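You operate a simulated robot arm through the tools that you are given. There is no shell and no other tool.

You are at the controls of a simulated robot arm. One attempt, no reset.

JOB
Measure the white plunger; small green tray if it is within the limits, red if not.
Fine: leave the selector of the gauge stand at open. Set down upright: what you pick out. Where these are worked on the way, their far stop is far enough and under half their travel is too little: selector of the gauge stand.

The check looks at the end state, three seconds after you hand in, the way a careful person would. Anything else that was tipped, shoved, dropped, spilled or broken makes it a failure.

ROBOT AND FRAMES
A 6-joint arm with a two-finger parallel gripper, fixed in place. Base frame: the origin is on the floor under the middle of its stand, x ahead of it, y to its left, z up. Units: m, degrees, N and s.
With the tool pointing down near the work surface it reaches from about 0.32 to 0.76 m from the base axis. Its first joint turns from -66.0 to 66.0 degrees. Payload 2.45 kg.
The tool frame sits at the grasp point between the pads (the TCP): z along the fingers, y along the line on which they close. The tips reach 0.024 m beyond it. Largest opening 0.068 m; finger width 0.017, thickness 0.01; the body of the gripper, 0.04 by 0.07 m, starts 0.041 m behind the TCP.
Orientation is told as [roll, pitch, yaw] about the base's x, y, z axes, in that order, counted from this pose: with the fingers straight down and closing along the base's y, the tool's x points along the base's -x, its y along +y and its z along -z.

CONTROLS
- The arm moves only by the tool move_arm. Its argument "moves" is a list of rows, each a list of 3 entries, a list of its own where there are three numbers: the closure, from 0 (fully open) to 1 (shut), then the shift along the base's x, y, z in m, then the turn, a rotation vector about the base's x, y, z in degrees. In form: [[jaw, [tx, ty, tz], [rx, ry, rz]], ...]. A call has 1 to 20 rows; each row shifts and turns the commanded pose from where the row before left it. Each row takes 0.2 s and may step no farther than 0.05 m and 8.6 degrees from the row before; otherwise, or with a gripper value out of range, the whole call is refused. A pose out of reach is approached as far as the arm can. The call stops where the force on the tool passes 40 N (or 10 N more than at its start, if that is more) or the arm is blocked; 0.2 s more then pass. The fingers move at their own pace (about 0.108 m/s each) and stop on an object; they squeeze with about 35 N. The grip force told is the motor's: it shows also when the fingers shut on nothing. Time passes only in rows, and 0.2 s behind the last, so rows that do not move let the fingers close. The reply holds the time, the measured pose of the TCP, the force on the tool along the base axes, the opening and the grip force, in the units named above and with some noise, with the torque about the TCP (base axes, N m) and any sound that the robot's microphone picked up.
- Cameras (640 x 400 px; columns grow to the right, rows downward): "scene" is fixed at [0.1667, 0.4177, 1.4622]; the picture's right is [-0.75, -0.66, 0.00], its down [-0.40, 0.45, -0.80] and it looks along [0.53, -0.60, -0.60] (base axes); focal length 326 px, centre (320, 200). "wrist" rides on the gripper at [0.084, 0.011, -0.075] in the tool frame; the picture's right is [-0.13, 0.99, 0.00], its down [-0.60, -0.08, -0.79] and it looks along [-0.79, -0.10, 0.61] (tool axes); focal length 251 px, centre (320, 200).
- capture(camera): a new picture of that camera. The clock stands still meanwhile.
- probe_pixels(camera, pixels): for up to 12 pixels [column, row] of the newest picture of that camera ("zoom" is the newest enlarged one), the place [x, y, z] in the base frame of the surface seen there, good to about 0.002 m. The clock stands still meanwhile.
- enlarge(camera, box): a new picture of the part [left, top, right, bottom] of that camera's present view, enlarged. The clock stands still meanwhile.
- finish_job(): hands the job in; it is judged then, once.

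Open the gripper and draw the arm clear of the work before you hand the job in, unless the task says otherwise.

The tools are called as a command line: name --argument value ..., lists and objects as JSON in quotes. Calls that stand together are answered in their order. move_arm: Moves the arm, as the interface text tells. Its arguments: {"type":"object","properties":{"moves":{"type":"array","items":{"type":"array"}}},"required":["moves"]} The other tools are called the same way: capture (camera) takes a picture; probe_pixels (camera, pixels) gives the place of the surface under pixels of a picture; enlarge (camera, box) takes an enlarged picture of a part of a camera's view; finish_job () hands the job in.

At the start:

```text
time: 0.0
ee_pos: [0.4579, 0.1093, 1.1493]
orientation: [0.0, 0.0, 0.1]
contact_force: [-0.2, -0.7, -0.1]
torque: [0.01, 0.0, -0.01]
gripper_width: 0.068
finger_force: 0.0
```

scene: 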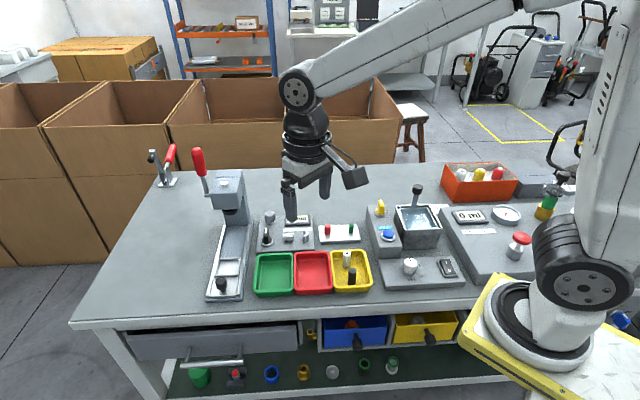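
wrist: 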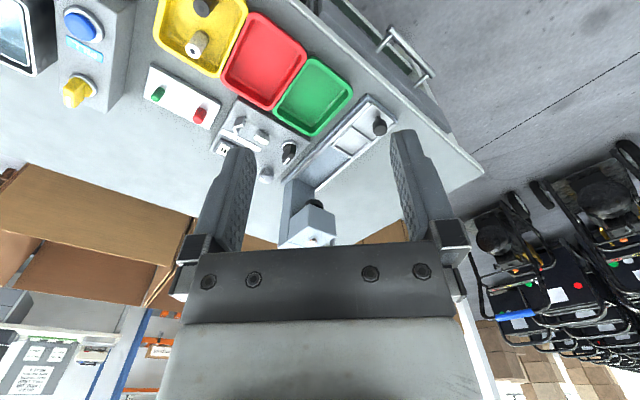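

The scene shows green, red and yellow trays around (273,272), (313,271), (351,270), and a device with a display at about (297,220). I enlarge the regions to identify the gauge stand, its selector and the plungers.

enlarge --camera "scene" --box '[200, 180, 380, 300]'

enlarge --camera "scene" --box '[360, 160, 580, 300]'

enlarge --camera "wrist" --box '[130, 0, 430, 250]'

enlarge --camera "scene" --box '[120, 130, 280, 310]'

```text
3.33 times, centred on (290, 240) of scene
```

zoom: 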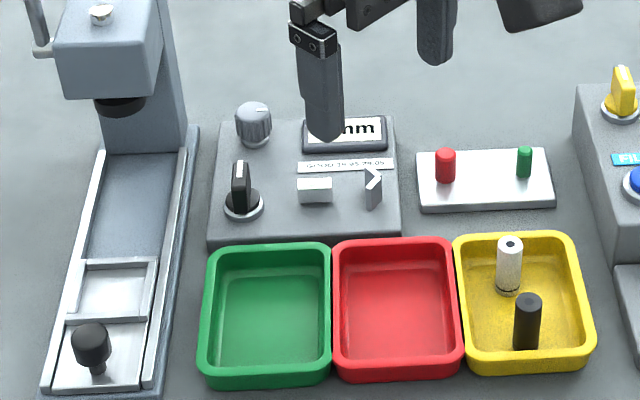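

```text
2.86 times, centred on (470, 230) of scene
```

zoom: 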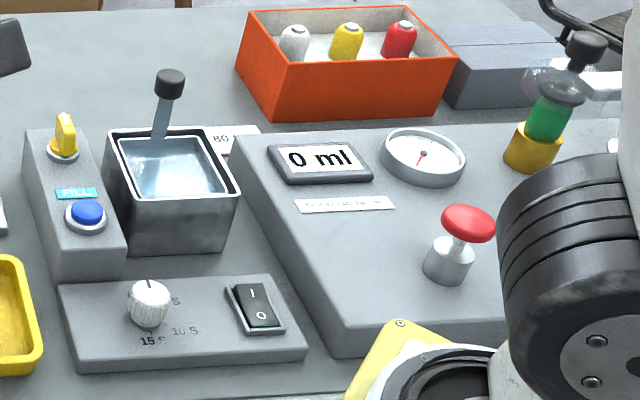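

```text
1.60 times, centred on (280, 125) of wrist
```

zoom: 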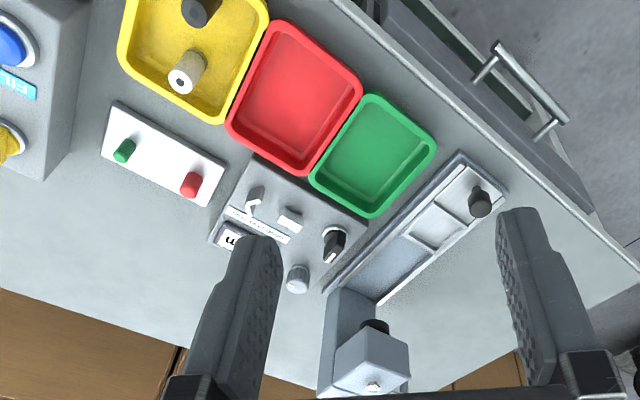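

```text
2.22 times, centred on (200, 220) of scene
```

zoom: 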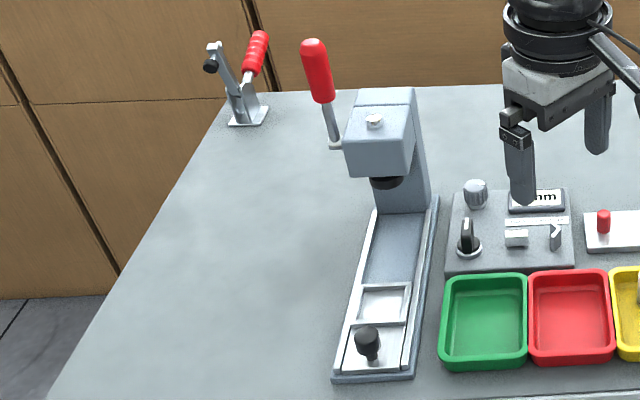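

The gauge stand has a knurled knob, a black selector, a display and a pair of jaws; the white plunger stands in the yellow tray. I probe the positions of these from a fresh scene zoom.

enlarge --camera "scene" --box '[250, 200, 330, 250]'

probe_pixels --camera "scene" --pixels '[[269, 217], [267, 230], [268, 239], [288, 236], [304, 234], [305, 219], [347, 253], [352, 270], [273, 275], [313, 275], [345, 280], [285, 243]]'

```text
8.00 times, centred on (290, 225) of scene
```

zoom: 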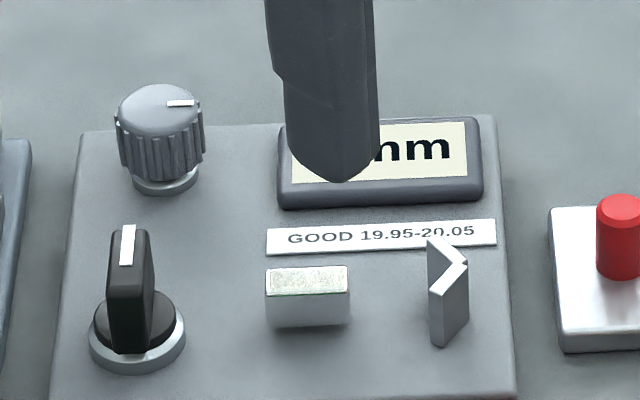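

```text
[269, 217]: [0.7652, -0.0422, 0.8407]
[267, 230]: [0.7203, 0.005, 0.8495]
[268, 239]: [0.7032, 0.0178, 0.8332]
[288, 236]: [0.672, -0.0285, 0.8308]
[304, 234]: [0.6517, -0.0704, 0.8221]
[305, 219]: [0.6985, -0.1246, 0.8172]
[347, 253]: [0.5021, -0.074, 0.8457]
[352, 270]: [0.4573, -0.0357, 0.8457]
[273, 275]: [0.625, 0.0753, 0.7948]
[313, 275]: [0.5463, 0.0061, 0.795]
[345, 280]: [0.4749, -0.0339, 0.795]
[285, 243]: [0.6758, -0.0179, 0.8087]
```

The label reads "GOOD 19.95-20.05" and the jaws sit at roughly (0.67,-0.03) and (0.65,-0.07). I move the arm to a higher vantage so the wrist camera sees the stand and selector markings.

move_arm --moves '[[0, [0.0237, -0.0248, -0.0248], [0, 0, 0]], [0, [0.0237, -0.0248, -0.0248], [0, 0, 0]], [0, [0.0237, -0.0248, -0.0248], [0, 0, 0]], [0, [0.0237, -0.0248, -0.0248], [0, 0, 0]], [0, [0.0237, -0.0248, -0.0248], [0, 0, 0]], [0, [0.0237, -0.0248, -0.0248], [0, 0, 0]], [0, [0, 0, 0], [0, 0, 0]]]'

capture --camera "wrist"

capture --camera "scene"

```text
time: 1.6
ee_pos: [0.5983, -0.0394, 1.0003]
orientation: [0.0, -0.2, 0.0]
contact_force: [0.2, 0.3, 0.2]
torque: [-0.02, -0.01, 0.01]
gripper_width: 0.0682
finger_force: 0.1
```

```text
taken
```

wrist: 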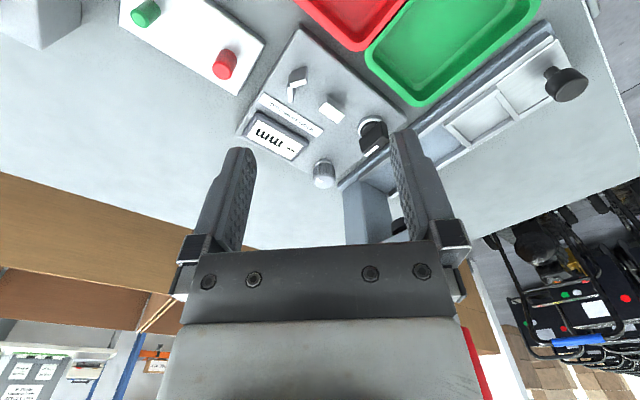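

```text
taken
```

scene: 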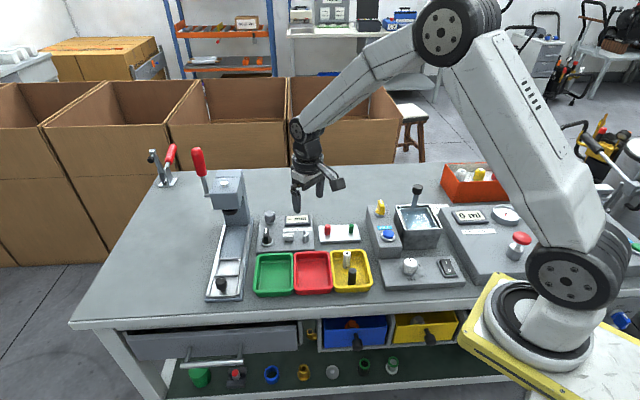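

The wrist view now shows the whole stand around (320,110). I enlarge it in both cameras to read the markings.

enlarge --camera "wrist" --box '[220, 20, 420, 200]'

enlarge --camera "scene" --box '[250, 200, 330, 250]'

enlarge --camera "scene" --box '[310, 235, 390, 300]'

```text
2.22 times, centred on (320, 110) of wrist
```

zoom: 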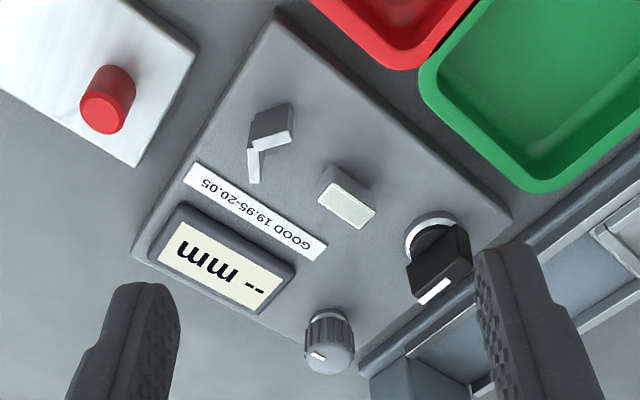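

```text
8.00 times, centred on (290, 225) of scene
```

zoom: 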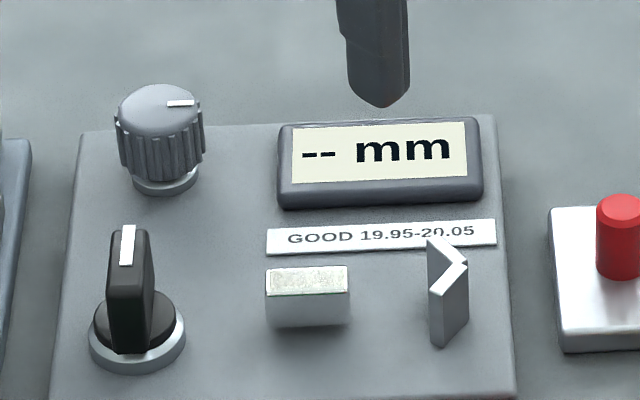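

```text
6.15 times, centred on (350, 268) of scene
```

zoom: 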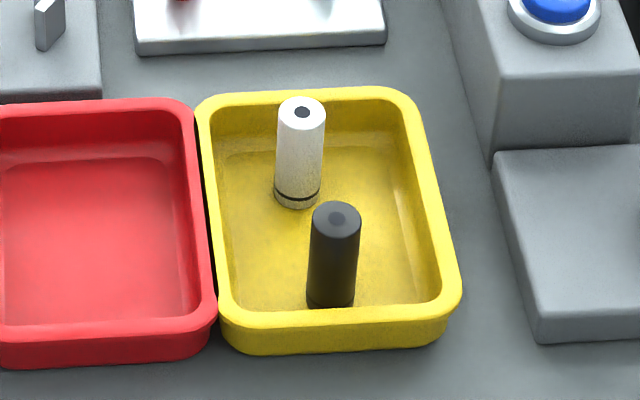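

The display reads "-- mm" and the white plunger stands with its bored end up at zoom (300,150). I probe plunger and tray points in this zoom.

probe_pixels --camera "zoom" --pixels '[[302, 104], [279, 112], [325, 113], [302, 128], [300, 165], [298, 205], [336, 212], [330, 303], [260, 230], [205, 100], [405, 95], [445, 300]]'

probe_pixels --camera "wrist" --pixels '[[371, 140], [375, 150], [361, 130], [324, 175], [331, 108], [300, 78], [292, 92], [300, 60], [370, 90], [250, 130], [440, 60], [240, 62]]'

```text
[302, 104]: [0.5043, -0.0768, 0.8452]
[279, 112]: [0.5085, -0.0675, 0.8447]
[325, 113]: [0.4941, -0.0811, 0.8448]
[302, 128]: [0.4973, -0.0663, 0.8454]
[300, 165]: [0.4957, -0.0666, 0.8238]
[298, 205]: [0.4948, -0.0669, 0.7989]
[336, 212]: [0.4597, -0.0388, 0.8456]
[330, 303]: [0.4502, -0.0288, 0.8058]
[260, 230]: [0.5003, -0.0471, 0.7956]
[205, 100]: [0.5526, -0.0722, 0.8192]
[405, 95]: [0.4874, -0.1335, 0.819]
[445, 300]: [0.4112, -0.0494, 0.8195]
```

```text
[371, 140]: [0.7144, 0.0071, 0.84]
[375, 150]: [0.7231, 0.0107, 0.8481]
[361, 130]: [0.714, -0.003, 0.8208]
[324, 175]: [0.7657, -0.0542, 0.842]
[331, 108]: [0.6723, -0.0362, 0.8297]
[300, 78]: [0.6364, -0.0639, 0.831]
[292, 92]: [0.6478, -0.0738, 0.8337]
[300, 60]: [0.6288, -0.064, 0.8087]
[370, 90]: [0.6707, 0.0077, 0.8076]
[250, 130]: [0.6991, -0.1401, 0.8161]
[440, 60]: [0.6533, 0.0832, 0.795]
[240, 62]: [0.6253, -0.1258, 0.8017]
```

The plunger axis is near (0.500,-0.072), about 20 mm across, top at z 0.845; the stand top is at z about 0.808. Before going closer to the selector I check where the press column next to it stands.

probe_pixels --camera "scene" --pixels '[[228, 180], [240, 175], [228, 195], [237, 215], [245, 222], [247, 200], [198, 160], [215, 290], [243, 240], [225, 212], [205, 192], [222, 285]]'

enlarge --camera "scene" --box '[180, 130, 330, 260]'

```text
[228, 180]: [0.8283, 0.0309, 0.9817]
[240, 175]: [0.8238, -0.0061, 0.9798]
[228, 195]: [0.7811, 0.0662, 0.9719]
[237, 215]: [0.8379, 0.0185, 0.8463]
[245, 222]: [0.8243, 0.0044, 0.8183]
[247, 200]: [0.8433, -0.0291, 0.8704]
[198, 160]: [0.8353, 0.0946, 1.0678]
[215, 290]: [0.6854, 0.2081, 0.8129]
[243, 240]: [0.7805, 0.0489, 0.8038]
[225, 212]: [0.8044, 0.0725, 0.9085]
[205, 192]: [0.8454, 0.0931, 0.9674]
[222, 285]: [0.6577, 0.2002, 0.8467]
```

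```text
3.08 times, centred on (255, 195) of scene
```

zoom: 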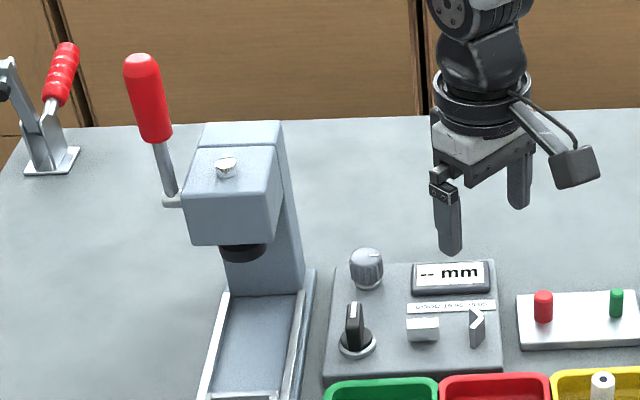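

I probe the press head's nearest corners and the selector outline in this zoom to check gripper clearance.

probe_pixels --camera "zoom" --pixels '[[262, 190], [277, 130], [266, 236], [258, 245], [283, 180], [300, 285], [190, 240], [200, 140], [354, 306], [356, 325], [350, 352], [368, 255]]'

```text
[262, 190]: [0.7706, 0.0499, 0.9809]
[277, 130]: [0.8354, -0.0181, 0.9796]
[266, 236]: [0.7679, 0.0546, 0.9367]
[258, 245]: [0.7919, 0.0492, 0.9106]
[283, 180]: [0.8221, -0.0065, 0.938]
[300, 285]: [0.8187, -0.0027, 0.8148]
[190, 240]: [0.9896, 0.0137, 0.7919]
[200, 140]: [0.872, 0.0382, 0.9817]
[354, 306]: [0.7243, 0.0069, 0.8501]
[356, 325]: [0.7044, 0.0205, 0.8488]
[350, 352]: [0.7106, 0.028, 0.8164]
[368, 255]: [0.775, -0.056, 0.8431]
```

The press head's near face is about 65 mm from the selector axis, so there is room for a gripper there as long as the camera side stays on the robot's side. I lower to about (0.66, 0.0, 0.93) for a close look at the selector markings.

move_arm --moves '[[0, [0.02, 0.0133, -0.0233], [0, 0, 0]], [0, [0.02, 0.0133, -0.0233], [0, 0, 0]], [0, [0.02, 0.0133, -0.0233], [0, 0, 0]], [0, [0, 0, 0], [0, 0, 0]]]'

capture --camera "wrist"

enlarge --camera "wrist" --box '[230, 30, 400, 190]'

```text
time: 2.6
ee_pos: [0.6586, -0.002, 0.93]
orientation: [-0.1, -0.1, 0.0]
contact_force: [1.0, -1.0, 0.0]
torque: [-0.03, -0.01, -0.01]
gripper_width: 0.068
finger_force: 0.1
```

```text
taken
```

wrist: 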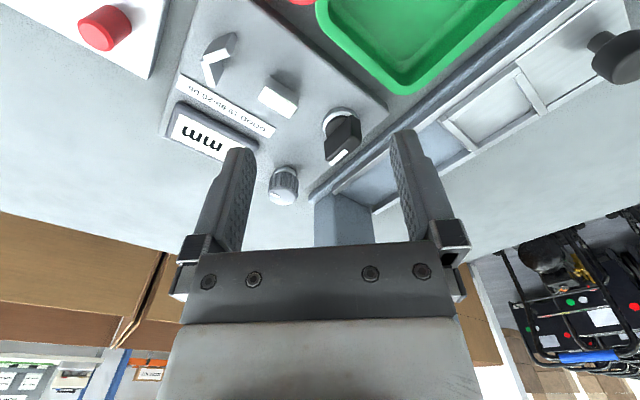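

```text
2.50 times, centred on (315, 110) of wrist
```

zoom: 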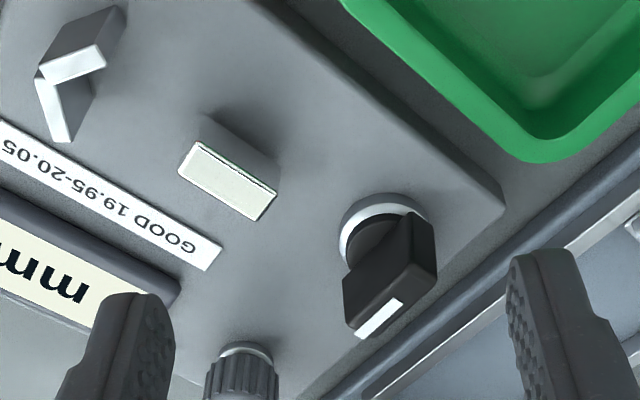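

No text is visible around the selector; its white mark is at zoom (380,318), pointing away from the trays. I probe the selector handle, ring and jaws in this zoom for geometry.

probe_pixels --camera "zoom" --pixels '[[362, 335], [399, 303], [348, 275], [347, 318], [375, 285], [412, 250], [418, 218], [434, 268], [345, 240], [385, 200], [424, 210], [365, 235]]'

probe_pixels --camera "zoom" --pixels '[[182, 175], [196, 145], [274, 190], [257, 217], [230, 180], [225, 125], [45, 80], [102, 50], [112, 12], [62, 140], [75, 100], [40, 70]]'

```text
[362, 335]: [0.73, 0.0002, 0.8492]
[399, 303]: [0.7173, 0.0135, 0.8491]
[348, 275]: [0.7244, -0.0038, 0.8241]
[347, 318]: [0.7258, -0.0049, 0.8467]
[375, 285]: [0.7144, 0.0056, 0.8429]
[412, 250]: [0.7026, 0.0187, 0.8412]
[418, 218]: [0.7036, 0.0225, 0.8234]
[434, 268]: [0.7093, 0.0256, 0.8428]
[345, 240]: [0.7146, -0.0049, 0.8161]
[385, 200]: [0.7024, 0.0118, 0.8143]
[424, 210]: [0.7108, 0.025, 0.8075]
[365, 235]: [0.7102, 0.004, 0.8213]
```

```text
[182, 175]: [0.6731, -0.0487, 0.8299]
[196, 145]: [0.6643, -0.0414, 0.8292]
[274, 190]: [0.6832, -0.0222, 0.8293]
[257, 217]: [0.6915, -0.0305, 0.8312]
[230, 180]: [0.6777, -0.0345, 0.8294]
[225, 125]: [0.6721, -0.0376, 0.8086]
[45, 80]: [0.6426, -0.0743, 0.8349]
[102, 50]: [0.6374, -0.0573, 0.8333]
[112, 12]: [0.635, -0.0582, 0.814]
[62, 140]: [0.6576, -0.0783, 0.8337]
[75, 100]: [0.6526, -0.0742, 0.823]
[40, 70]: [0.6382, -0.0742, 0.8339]
```

The selector handle is a ~33 mm bar along (0.69,-0.72) centred near (0.715,0.012); block face is near (0.669,-0.045) and the V apex near (0.642,-0.074), so the jaws are about 39 mm apart (open). I now turn the tool to yaw -46° while moving above the white plunger, jaws partly closed.

move_arm --moves '[[0.3, [-0.0264, -0.0117, 0], [0, 0, -7.67]], [0.3, [-0.0264, -0.0117, 0], [0, 0, -7.67]], [0.3, [-0.0264, -0.0117, 0], [0, 0, -7.67]], [0.3, [-0.0264, -0.0117, 0], [0, 0, -7.67]], [0.3, [-0.0264, -0.0117, 0], [0, 0, -7.67]], [0.3, [-0.0264, -0.0117, 0], [0, 0, -7.67]], [0.3, [0, 0, 0], [0, 0, 0]]]'

capture --camera "wrist"

capture --camera "scene"

```text
time: 4.2
ee_pos: [0.5002, -0.0709, 0.929]
orientation: [0.0, -0.1, -46.1]
contact_force: [0.6, -0.2, 0.1]
torque: [0.0, 0.02, 0.01]
gripper_width: 0.0478
finger_force: 0.0
```

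```text
taken
```

wrist: 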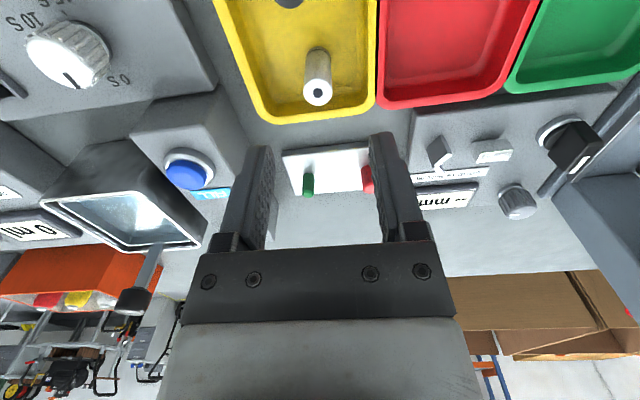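

```text
taken
```

scene: 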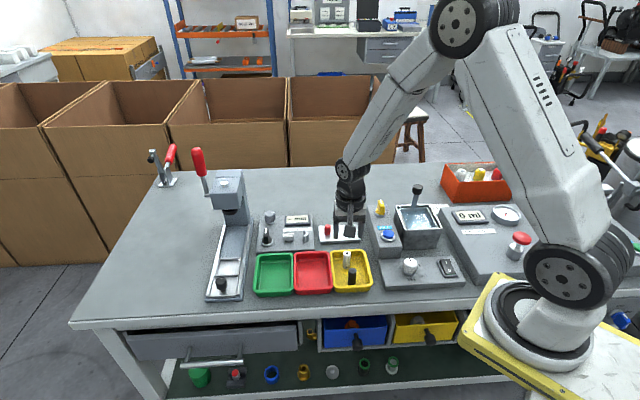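

The wrist view is now square with the trays: white plunger top at (318,93), stand at right (440–560,110–200). I enlarge both to measure the plunger centre and the stand precisely.

enlarge --camera "wrist" --box '[400, 90, 620, 230]'

probe_pixels --camera "zoom" --pixels '[[105, 165], [85, 140], [92, 100], [150, 148], [215, 168], [290, 178], [310, 150], [230, 150], [390, 110], [350, 90], [520, 235], [440, 130]]'

enlarge --camera "wrist" --box '[260, 0, 380, 130]'

```text
2.86 times, centred on (510, 160) of wrist
```

zoom: 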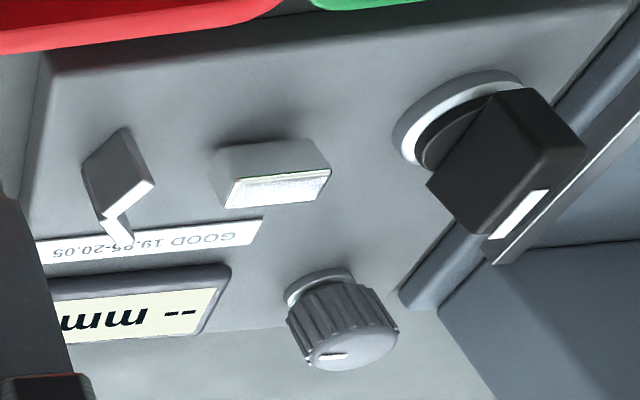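

```text
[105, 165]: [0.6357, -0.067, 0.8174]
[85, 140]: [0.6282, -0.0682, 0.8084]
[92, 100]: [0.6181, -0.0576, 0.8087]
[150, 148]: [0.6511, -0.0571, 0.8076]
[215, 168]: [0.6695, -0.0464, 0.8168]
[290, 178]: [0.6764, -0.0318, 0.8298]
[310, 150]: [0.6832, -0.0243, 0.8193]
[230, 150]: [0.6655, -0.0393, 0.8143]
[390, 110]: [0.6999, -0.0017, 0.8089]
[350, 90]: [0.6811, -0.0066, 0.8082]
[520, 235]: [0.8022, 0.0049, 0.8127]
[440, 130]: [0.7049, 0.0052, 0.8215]
```

```text
3.08 times, centred on (320, 65) of wrist
```

zoom: 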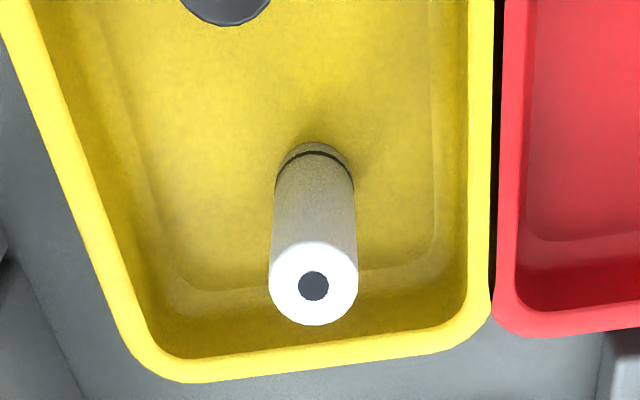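

The plunger top circle in this zoom is centred at (313,285). I probe its rim for the exact centre plus its foot and the tray floor.

probe_pixels --camera "zoom" --pixels '[[274, 285], [353, 285], [313, 248], [313, 320], [290, 260], [338, 310], [313, 148], [283, 165], [345, 165], [313, 120], [313, 340], [313, 286]]'

probe_pixels --camera "wrist" --pixels '[[455, 40], [460, 95], [390, 95], [395, 20], [525, 20], [515, 85], [560, 30], [630, 75], [590, 20], [440, 60], [570, 50], [540, 70]]'

```text
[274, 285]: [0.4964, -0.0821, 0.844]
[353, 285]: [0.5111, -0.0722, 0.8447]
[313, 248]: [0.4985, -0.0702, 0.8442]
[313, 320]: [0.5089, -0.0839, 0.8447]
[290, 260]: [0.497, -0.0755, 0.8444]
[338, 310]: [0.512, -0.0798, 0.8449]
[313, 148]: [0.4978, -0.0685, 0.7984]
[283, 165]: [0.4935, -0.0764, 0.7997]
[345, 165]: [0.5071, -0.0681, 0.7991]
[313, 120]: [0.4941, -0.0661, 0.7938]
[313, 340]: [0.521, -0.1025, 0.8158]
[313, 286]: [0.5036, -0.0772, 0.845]
```

```text
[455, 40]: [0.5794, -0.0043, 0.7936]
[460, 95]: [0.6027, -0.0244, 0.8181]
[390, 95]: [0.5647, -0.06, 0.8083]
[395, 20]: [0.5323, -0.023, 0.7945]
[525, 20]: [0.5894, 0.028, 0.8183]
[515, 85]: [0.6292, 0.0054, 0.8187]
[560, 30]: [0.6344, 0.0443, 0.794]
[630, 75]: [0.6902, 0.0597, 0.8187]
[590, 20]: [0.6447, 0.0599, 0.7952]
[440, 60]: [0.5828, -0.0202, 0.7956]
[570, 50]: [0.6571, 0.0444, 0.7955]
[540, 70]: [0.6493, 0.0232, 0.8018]
```

Wrist and scene readings put the plunger centre at about (0.5035,-0.076), top z 0.845. I align and drop to z 0.876 (tips just above its top) to check centring.

move_arm --moves '[[0.3, [0.0033, -0.0053, -0.02], [0, 0, 0]], [0.3, [0, 0, -0.033], [0, 0, 0]], [0.3, [0, 0, 0], [0, 0, 0]]]'

capture --camera "wrist"

enlarge --camera "scene" --box '[310, 200, 400, 300]'

```text
time: 5.0
ee_pos: [0.5039, -0.0771, 0.8763]
orientation: [-0.1, -0.1, -46.0]
contact_force: [-0.8, -0.1, 0.1]
torque: [-0.02, 0.02, 0.01]
gripper_width: 0.0476
finger_force: 0.0
```

```text
taken
```

wrist: 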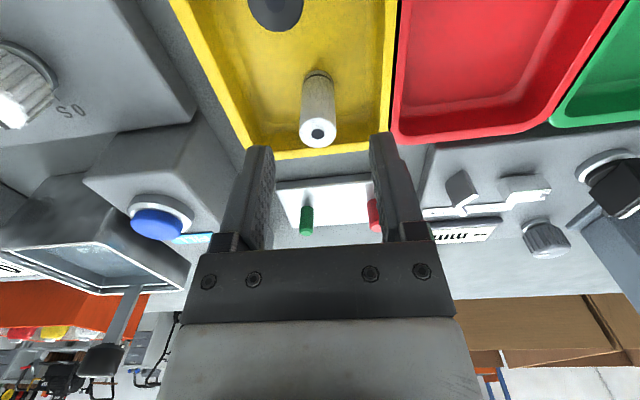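

```text
4.00 times, centred on (355, 250) of scene
```

zoom: 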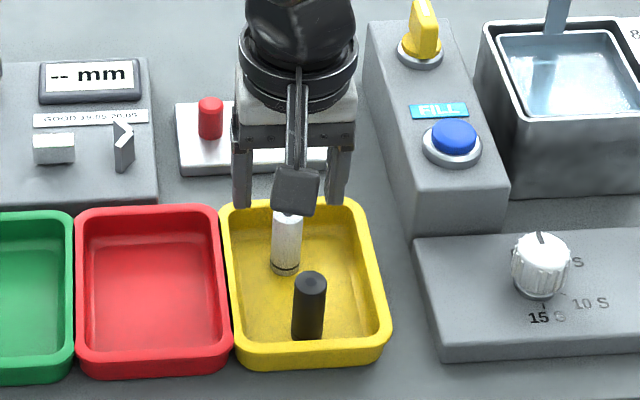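

The plunger top is at about (318,132) in the wrist picture, roughly on the tool axis. I probe its rim again at this closer range to refine.

enlarge --camera "wrist" --box '[280, 60, 360, 160]'

probe_pixels --camera "wrist" --pixels '[[302, 132], [334, 132], [318, 119], [318, 146], [318, 90], [258, 150], [380, 140]]'

```text
4.00 times, centred on (320, 110) of wrist
```

zoom: 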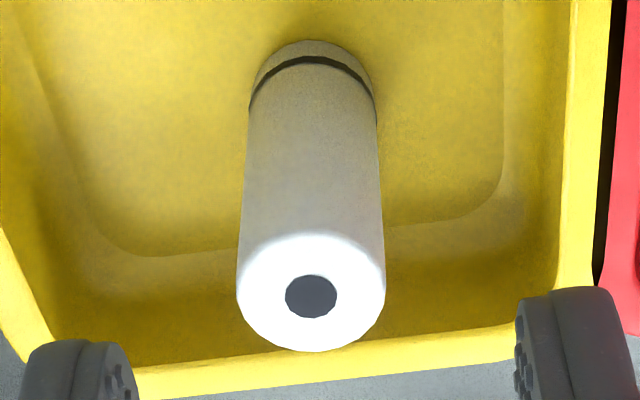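

```text
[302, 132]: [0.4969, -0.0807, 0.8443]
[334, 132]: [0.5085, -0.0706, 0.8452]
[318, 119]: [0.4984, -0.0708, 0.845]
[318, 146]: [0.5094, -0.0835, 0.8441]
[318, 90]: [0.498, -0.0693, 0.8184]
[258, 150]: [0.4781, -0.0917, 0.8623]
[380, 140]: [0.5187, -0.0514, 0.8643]
```

Centre is confirmed near (0.503,-0.0755) within 2 mm. I descend to z 0.849 so the tips cover the plunger's top 20 mm, then close.

move_arm --moves '[[0.3, [-0.001, 0.001, -0.0133], [0, 0, 0]], [0.3, [0, 0, -0.014], [0, 0, 0]], [0.3, [0, 0, 0], [0, 0, 0]], [1, [0, 0, 0], [0, 0, 0]], [1, [0, 0, 0], [0, 0, 0]], [1, [0, 0, 0], [0, 0, 0]]]'

capture --camera "wrist"

```text
time: 6.4
ee_pos: [0.5033, -0.0751, 0.8504]
orientation: [0.0, 0.0, -45.9]
contact_force: [0.3, 0.1, -0.9]
torque: [-0.01, 0.0, 0.04]
gripper_width: 0.0185
finger_force: 34.8
```

```text
taken
```

wrist: 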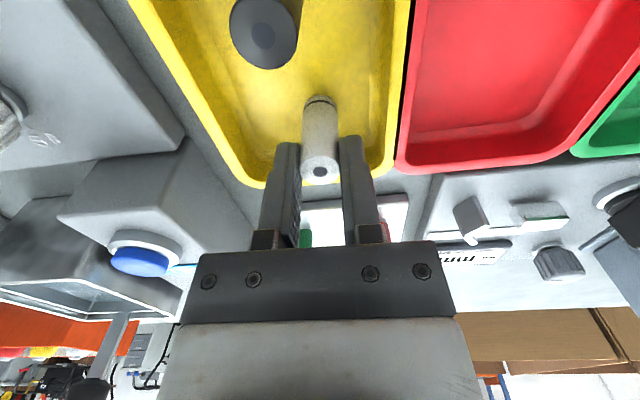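

The plunger is gripped (width 0.0185, force 35 N). I lift it 70 mm, then check the hold before carrying it to the gauge.

move_arm --moves '[[1, [0, 0, 0.02], [0, 0, 0]], [1, [0, 0, 0.025], [0, 0, 0]], [1, [0, 0, 0.025], [0, 0, 0]], [1, [0, 0, 0], [0, 0, 0]]]'

capture --camera "wrist"

enlarge --camera "scene" --box '[310, 180, 400, 300]'

```text
time: 7.4
ee_pos: [0.5031, -0.0744, 0.9203]
orientation: [0.1, 0.0, -46.1]
contact_force: [0.4, -0.1, -1.1]
torque: [0.0, -0.02, -0.01]
gripper_width: 0.0186
finger_force: 35.1
```

```text
taken
```

wrist: 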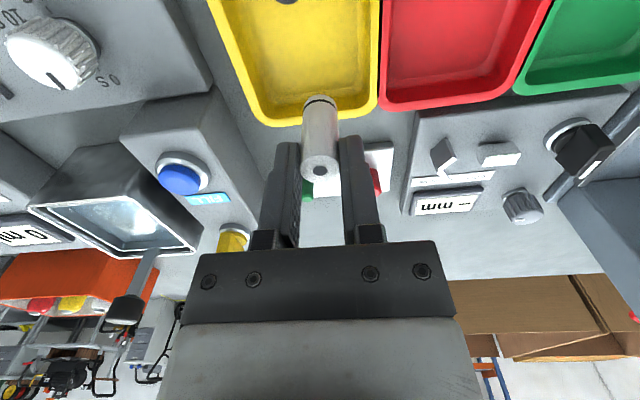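

```text
3.33 times, centred on (355, 240) of scene
```

zoom: 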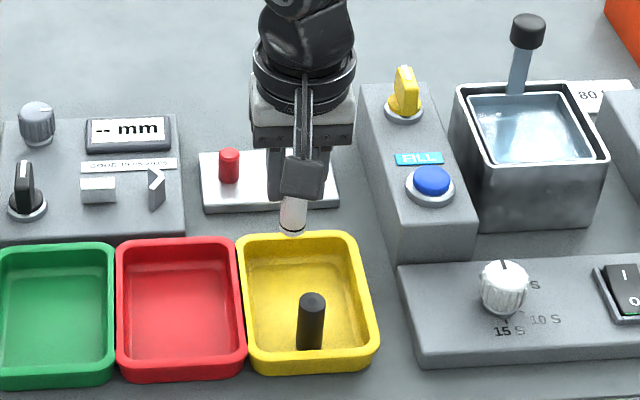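

The plunger hangs upright in the fingers. I carry it level to above the gap between block and V at about (0.655,-0.060).

move_arm --moves '[[1, [0.038, 0.0036, 0], [0, 0, 0]], [1, [0.038, 0.0036, 0], [0, 0, 0]], [1, [0.038, 0.0036, 0], [0, 0, 0]], [1, [0.0379, 0.0036, 0], [0, 0, 0]], [1, [0, 0, 0], [0, 0, 0]]]'

capture --camera "wrist"

enlarge --camera "wrist" --box '[240, 60, 400, 200]'

enlarge --camera "scene" --box '[250, 190, 340, 260]'

```text
time: 8.6
ee_pos: [0.6579, -0.058, 0.9205]
orientation: [0.0, 0.0, -46.1]
contact_force: [0.1, -0.3, -1.0]
torque: [-0.01, 0.0, 0.02]
gripper_width: 0.0183
finger_force: 35.3
```

```text
taken
```

wrist: 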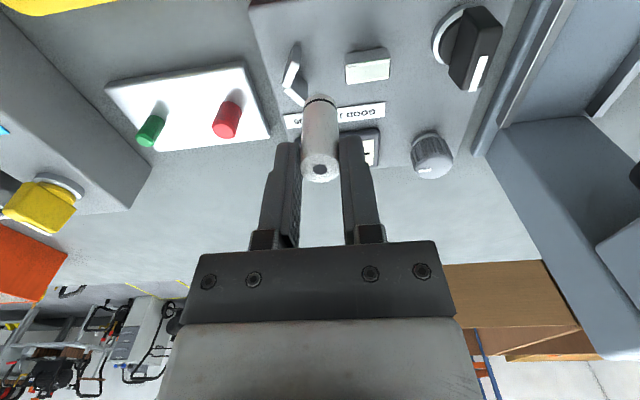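

```text
2.86 times, centred on (320, 130) of wrist
```

zoom: 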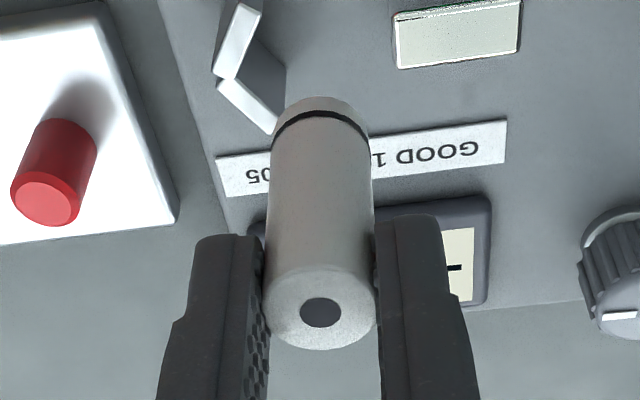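

```text
5.71 times, centred on (295, 225) of scene
```

zoom: 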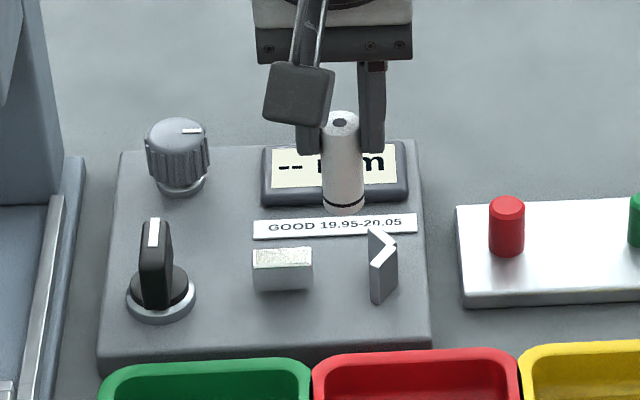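

The V's arms show at wrist (295,63), (288,88), (302,105) and the block's top at (346–390,62–84). I probe these to place the plunger accurately.

probe_pixels --camera "wrist" --pixels '[[295, 63], [292, 72], [288, 88], [291, 88], [294, 95], [301, 104], [348, 67], [388, 63], [388, 76], [349, 82], [330, 80], [334, 60]]'

probe_pixels --camera "zoom" --pixels '[[372, 232], [396, 250], [375, 270], [386, 245], [392, 285], [258, 256], [308, 256], [305, 268], [262, 268], [340, 118], [343, 205], [340, 270]]'

```text
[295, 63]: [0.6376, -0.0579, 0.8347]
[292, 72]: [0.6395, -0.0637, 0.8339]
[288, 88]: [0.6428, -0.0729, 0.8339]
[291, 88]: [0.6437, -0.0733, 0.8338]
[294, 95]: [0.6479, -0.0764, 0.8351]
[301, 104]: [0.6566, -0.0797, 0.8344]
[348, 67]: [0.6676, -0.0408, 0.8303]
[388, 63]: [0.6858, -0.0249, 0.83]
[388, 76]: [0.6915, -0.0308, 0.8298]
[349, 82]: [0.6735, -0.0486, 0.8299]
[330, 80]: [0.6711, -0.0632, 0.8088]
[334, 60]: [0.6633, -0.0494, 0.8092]
```

```text
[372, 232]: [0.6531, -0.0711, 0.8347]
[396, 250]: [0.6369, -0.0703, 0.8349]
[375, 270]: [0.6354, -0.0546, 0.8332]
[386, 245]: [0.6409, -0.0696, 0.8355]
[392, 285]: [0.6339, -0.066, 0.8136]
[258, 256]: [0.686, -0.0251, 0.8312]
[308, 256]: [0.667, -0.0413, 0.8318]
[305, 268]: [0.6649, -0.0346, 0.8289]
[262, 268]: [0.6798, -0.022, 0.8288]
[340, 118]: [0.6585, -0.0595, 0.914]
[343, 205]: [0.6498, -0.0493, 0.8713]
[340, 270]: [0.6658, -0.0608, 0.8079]
```

Combining both cameras, the V bisector passes v≈0.493 and the target axis is (0.654,-0.058). I shift 3.6 mm and lower until the foot is a few mm above the plate.

move_arm --moves '[[1, [-0.0036, -0.0001, 0], [0, 0, 0]], [1, [0, 0, -0.02], [0, 0, 0]], [1, [0, 0, -0.02], [0, 0, 0]], [1, [0, 0, -0.012], [0, 0, 0]], [1, [0, 0, 0], [0, 0, 0]]]'

enlarge --camera "wrist" --box '[240, 40, 400, 200]'

enlarge --camera "scene" --box '[250, 190, 340, 260]'

```text
time: 9.8
ee_pos: [0.6529, -0.059, 0.8693]
orientation: [-0.1, -0.1, -46.0]
contact_force: [-0.6, -1.0, -1.2]
torque: [0.02, -0.01, 0.04]
gripper_width: 0.0184
finger_force: 34.6
```

```text
2.50 times, centred on (320, 120) of wrist
```

zoom: 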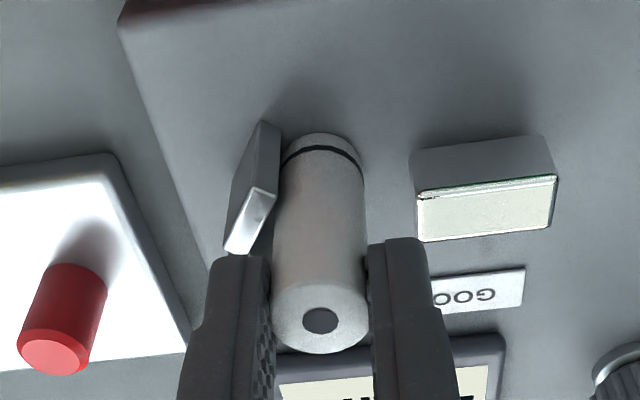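

```text
5.71 times, centred on (295, 225) of scene
```

zoom: 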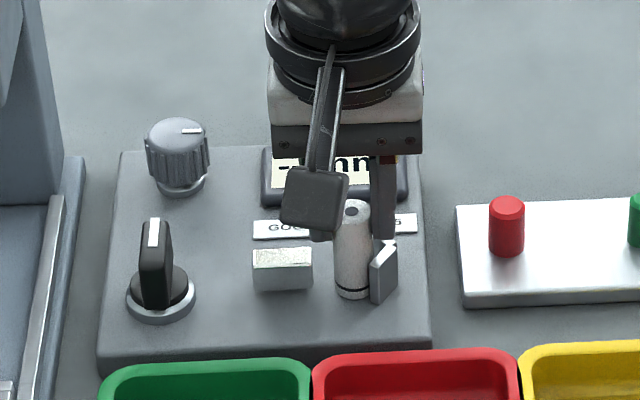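

The plunger sits between block and V with no side load. I lower it in small steps until it reaches the plate.

move_arm --moves '[[1, [0, 0, -0.003], [0, 0, 0]], [1, [0, 0, -0.002], [0, 0, 0]], [1, [0, 0, 0], [0, 0, 0]]]'

```text
time: 10.6
ee_pos: [0.6528, -0.0602, 0.8647]
orientation: [0.3, -0.3, -46.0]
contact_force: [-3.3, -0.6, 22.8]
torque: [-0.14, 0.26, 0.01]
gripper_width: 0.0184
finger_force: 35.7
```

The vertical force rose to 23 N at z 0.8647, so the foot is on the plate. I relieve the pressure slightly and check the pictures before releasing.

move_arm --moves '[[1, [0, 0, 0.001], [0, 0, 0]], [1, [0, 0, 0], [0, 0, 0]]]'

enlarge --camera "wrist" --box '[240, 40, 400, 200]'

enlarge --camera "scene" --box '[270, 205, 330, 250]'

```text
time: 11.2
ee_pos: [0.6521, -0.0593, 0.8645]
orientation: [-0.1, 0.0, -45.9]
contact_force: [4.2, -0.5, 8.3]
torque: [-0.03, -0.25, 0.06]
gripper_width: 0.0184
finger_force: 35.4
```

```text
2.50 times, centred on (320, 120) of wrist
```

zoom: 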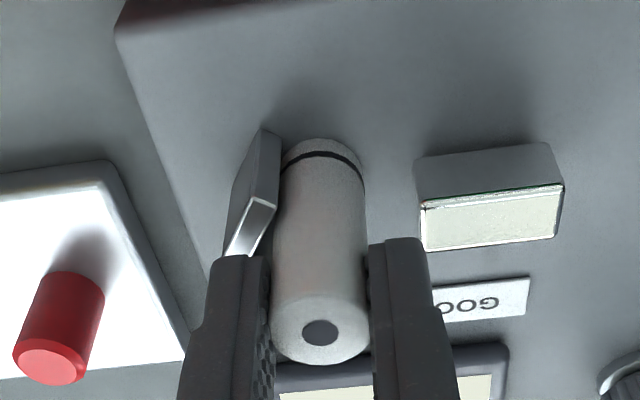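

```text
8.89 times, centred on (300, 228) of scene
```

zoom: 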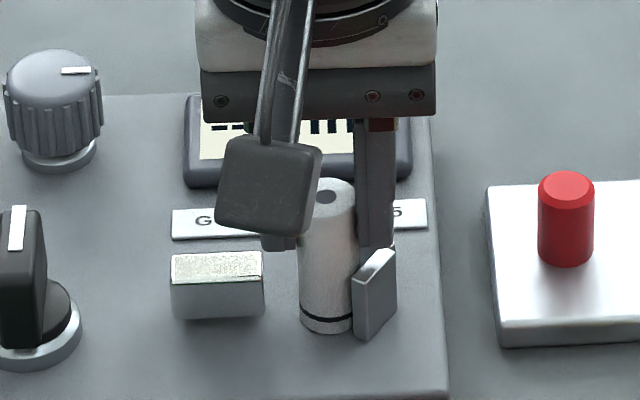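

The plunger stands on the plate beside the V. I open the jaw moderately and lift straight up.

move_arm --moves '[[0.5, [0, 0, 0], [0, 0, 0]], [0.5, [0, 0, 0], [0, 0, 0]], [0.5, [0, 0, 0.02], [0, 0, 0]], [0.5, [0, 0, 0.03], [0, 0, 0]], [0.5, [0, 0, 0.03], [0, 0, 0]], [0.5, [0, 0, 0], [0, 0, 0]]]'

capture --camera "wrist"

enlarge --camera "scene" --box '[250, 200, 330, 250]'

```text
time: 12.6
ee_pos: [0.6512, -0.0608, 0.9452]
orientation: [-0.1, 0.0, -46.0]
contact_force: [0.7, -0.5, 0.0]
torque: [0.0, 0.0, 0.01]
gripper_width: 0.034
finger_force: 0.1
```

```text
taken
```

wrist: 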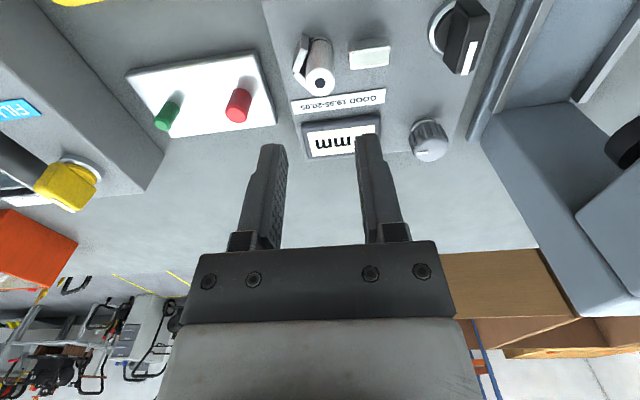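

```text
8.00 times, centred on (290, 225) of scene
```

zoom: 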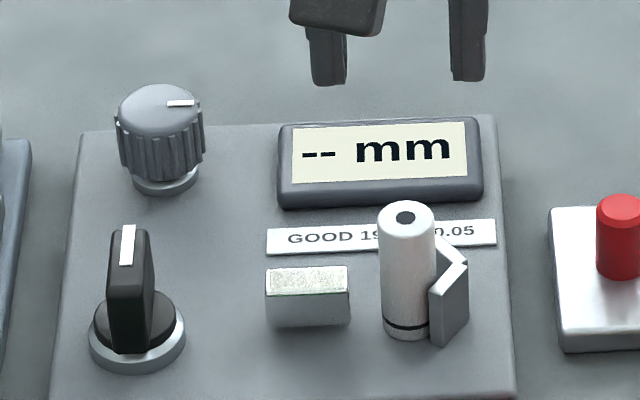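

The plunger stands on the plate resting by the V, and the display still shows "-- mm". I move above the black selector at about (0.715,0.012), keeping height, to look straight along it.

move_arm --moves '[[0.5, [0.0213, 0.0243, 0], [0, 0, 0]], [0.5, [0.0213, 0.0243, 0], [0, 0, 0]], [0.5, [0.0212, 0.0242, 0], [0, 0, 0]], [0.5, [0, 0, 0], [0, 0, 0]]]'

capture --camera "wrist"

enlarge --camera "wrist" --box '[260, 20, 380, 150]'

capture --camera "scene"

```text
time: 13.6
ee_pos: [0.7146, 0.0139, 0.9458]
orientation: [0.0, 0.0, -46.0]
contact_force: [-0.2, 0.1, -0.6]
torque: [0.03, 0.02, -0.03]
gripper_width: 0.0338
finger_force: 0.0
```

```text
taken
```

wrist: 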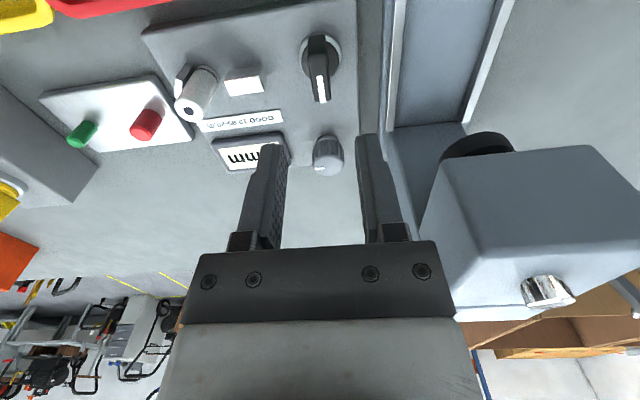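

```text
3.08 times, centred on (320, 85) of wrist
```

zoom: 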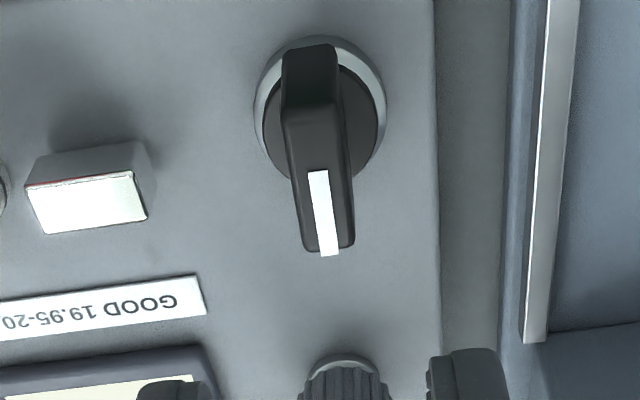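

```text
taken
```

scene: 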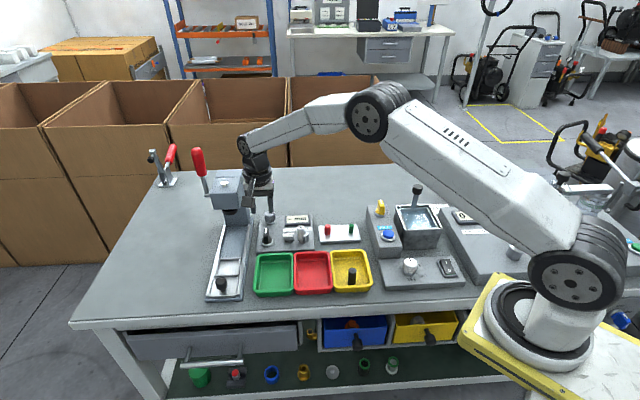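

The selector is seen end-on, ring centred near zoom (320,105), handle top from (318,112) to (330,245). I probe these for its axis and bar centre.

probe_pixels --camera "zoom" --pixels '[[257, 110], [384, 110], [320, 39], [275, 165], [372, 160], [293, 115], [342, 112], [304, 245], [353, 240], [320, 180], [285, 60], [333, 52]]'

probe_pixels --camera "wrist" --pixels '[[430, 230], [445, 160], [440, 195], [590, 150], [375, 160], [265, 160], [545, 290], [330, 140], [465, 300]]'

```text
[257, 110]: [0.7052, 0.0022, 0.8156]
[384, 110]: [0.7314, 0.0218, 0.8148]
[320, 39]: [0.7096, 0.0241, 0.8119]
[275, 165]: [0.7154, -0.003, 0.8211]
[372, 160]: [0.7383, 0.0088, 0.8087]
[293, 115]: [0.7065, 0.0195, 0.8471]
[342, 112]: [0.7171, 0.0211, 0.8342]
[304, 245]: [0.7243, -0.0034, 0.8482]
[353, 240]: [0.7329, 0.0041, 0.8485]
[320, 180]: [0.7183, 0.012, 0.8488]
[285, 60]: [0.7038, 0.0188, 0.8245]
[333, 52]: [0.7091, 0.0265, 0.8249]
```

```text
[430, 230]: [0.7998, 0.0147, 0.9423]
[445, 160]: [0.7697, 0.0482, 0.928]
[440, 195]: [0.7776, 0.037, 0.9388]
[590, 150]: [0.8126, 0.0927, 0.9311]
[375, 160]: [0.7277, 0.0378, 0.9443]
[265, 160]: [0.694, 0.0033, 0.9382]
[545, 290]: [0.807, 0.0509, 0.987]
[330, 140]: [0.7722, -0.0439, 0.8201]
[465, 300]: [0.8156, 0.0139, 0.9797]
```

The selector axis is at (0.7175,0.0115), handle ~31 mm long and ~10 mm wide, top z 0.849; press head face is ~62 mm away. I centre on it and descend to z 0.854 with the jaw open 34 mm.

move_arm --moves '[[0.5, [0.0029, -0.0024, -0.02], [0, 0, 0]], [0.5, [0, 0, -0.03], [0, 0, 0]], [0.5, [0, 0, -0.02], [0, 0, 0]], [0.5, [0, 0, 0], [0, 0, 0]]]'

capture --camera "wrist"

enlarge --camera "scene" --box '[190, 150, 310, 250]'

```text
time: 14.6
ee_pos: [0.7188, 0.0119, 0.8761]
orientation: [0.0, -0.1, -46.0]
contact_force: [-0.4, 0.5, 0.1]
torque: [0.0, 0.02, 0.0]
gripper_width: 0.0341
finger_force: 0.1
```

```text
taken
```

wrist: 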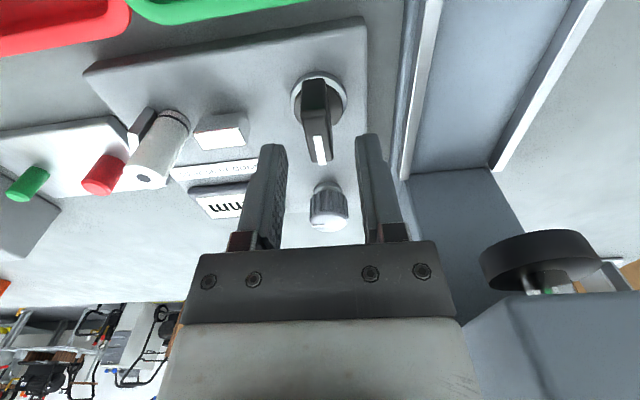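

```text
4.00 times, centred on (250, 200) of scene
```

zoom: 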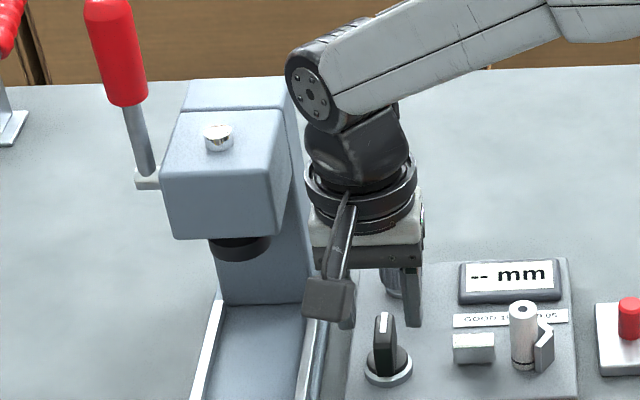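

Everything is clear: the handle lies between the tips at wrist (317,130) and the press head is off to the right. I descend the last 22 mm and check before closing.

move_arm --moves '[[0.5, [-0.001, -0.0003, -0.012], [0, 0, 0]], [0.5, [0, 0, -0.01], [0, 0, 0]], [0.5, [0, 0, 0], [0, 0, 0]]]'

capture --camera "wrist"

enlarge --camera "scene" --box '[190, 150, 310, 250]'

```text
time: 15.4
ee_pos: [0.7181, 0.0093, 0.853]
orientation: [0.0, -0.1, -46.0]
contact_force: [-0.4, -1.0, -0.2]
torque: [-0.03, -0.02, 0.03]
gripper_width: 0.034
finger_force: 0.1
```

```text
taken
```

wrist: 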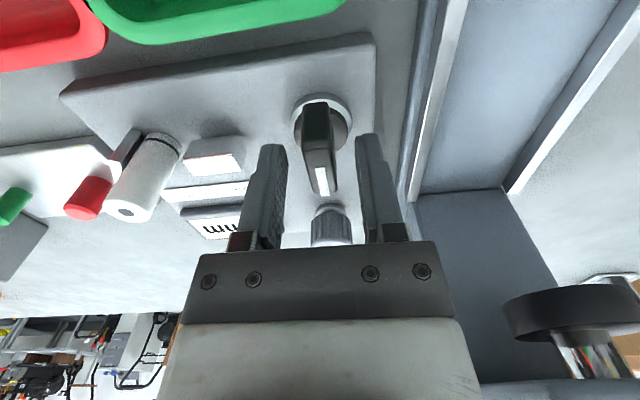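

```text
4.00 times, centred on (250, 200) of scene
```

zoom: 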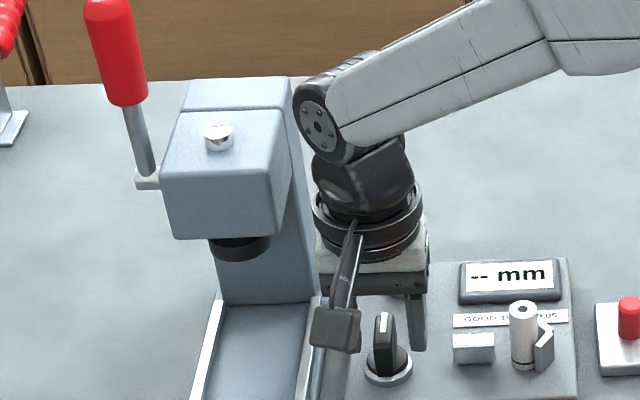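

The jaw straddles the handle; the handle top is around wrist (320,170). I zoom and probe once more to confirm centring along the bar before closing.

enlarge --camera "wrist" --box '[270, 80, 370, 210]'

probe_pixels --camera "zoom" --pixels '[[300, 110], [320, 245], [327, 300], [305, 300], [340, 300], [285, 170], [225, 110], [400, 110]]'

```text
3.08 times, centred on (320, 145) of wrist
```

zoom: 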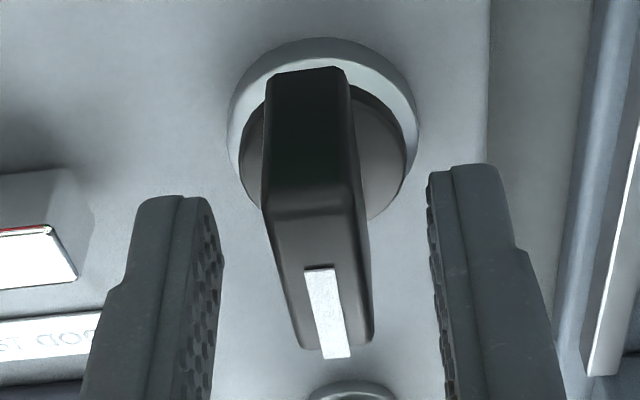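

```text
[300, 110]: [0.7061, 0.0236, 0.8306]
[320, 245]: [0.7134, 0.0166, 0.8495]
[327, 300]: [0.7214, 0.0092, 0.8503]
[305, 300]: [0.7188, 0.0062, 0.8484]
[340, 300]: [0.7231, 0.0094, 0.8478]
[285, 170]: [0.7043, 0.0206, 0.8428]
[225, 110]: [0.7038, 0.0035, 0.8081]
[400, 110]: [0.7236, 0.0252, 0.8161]
```

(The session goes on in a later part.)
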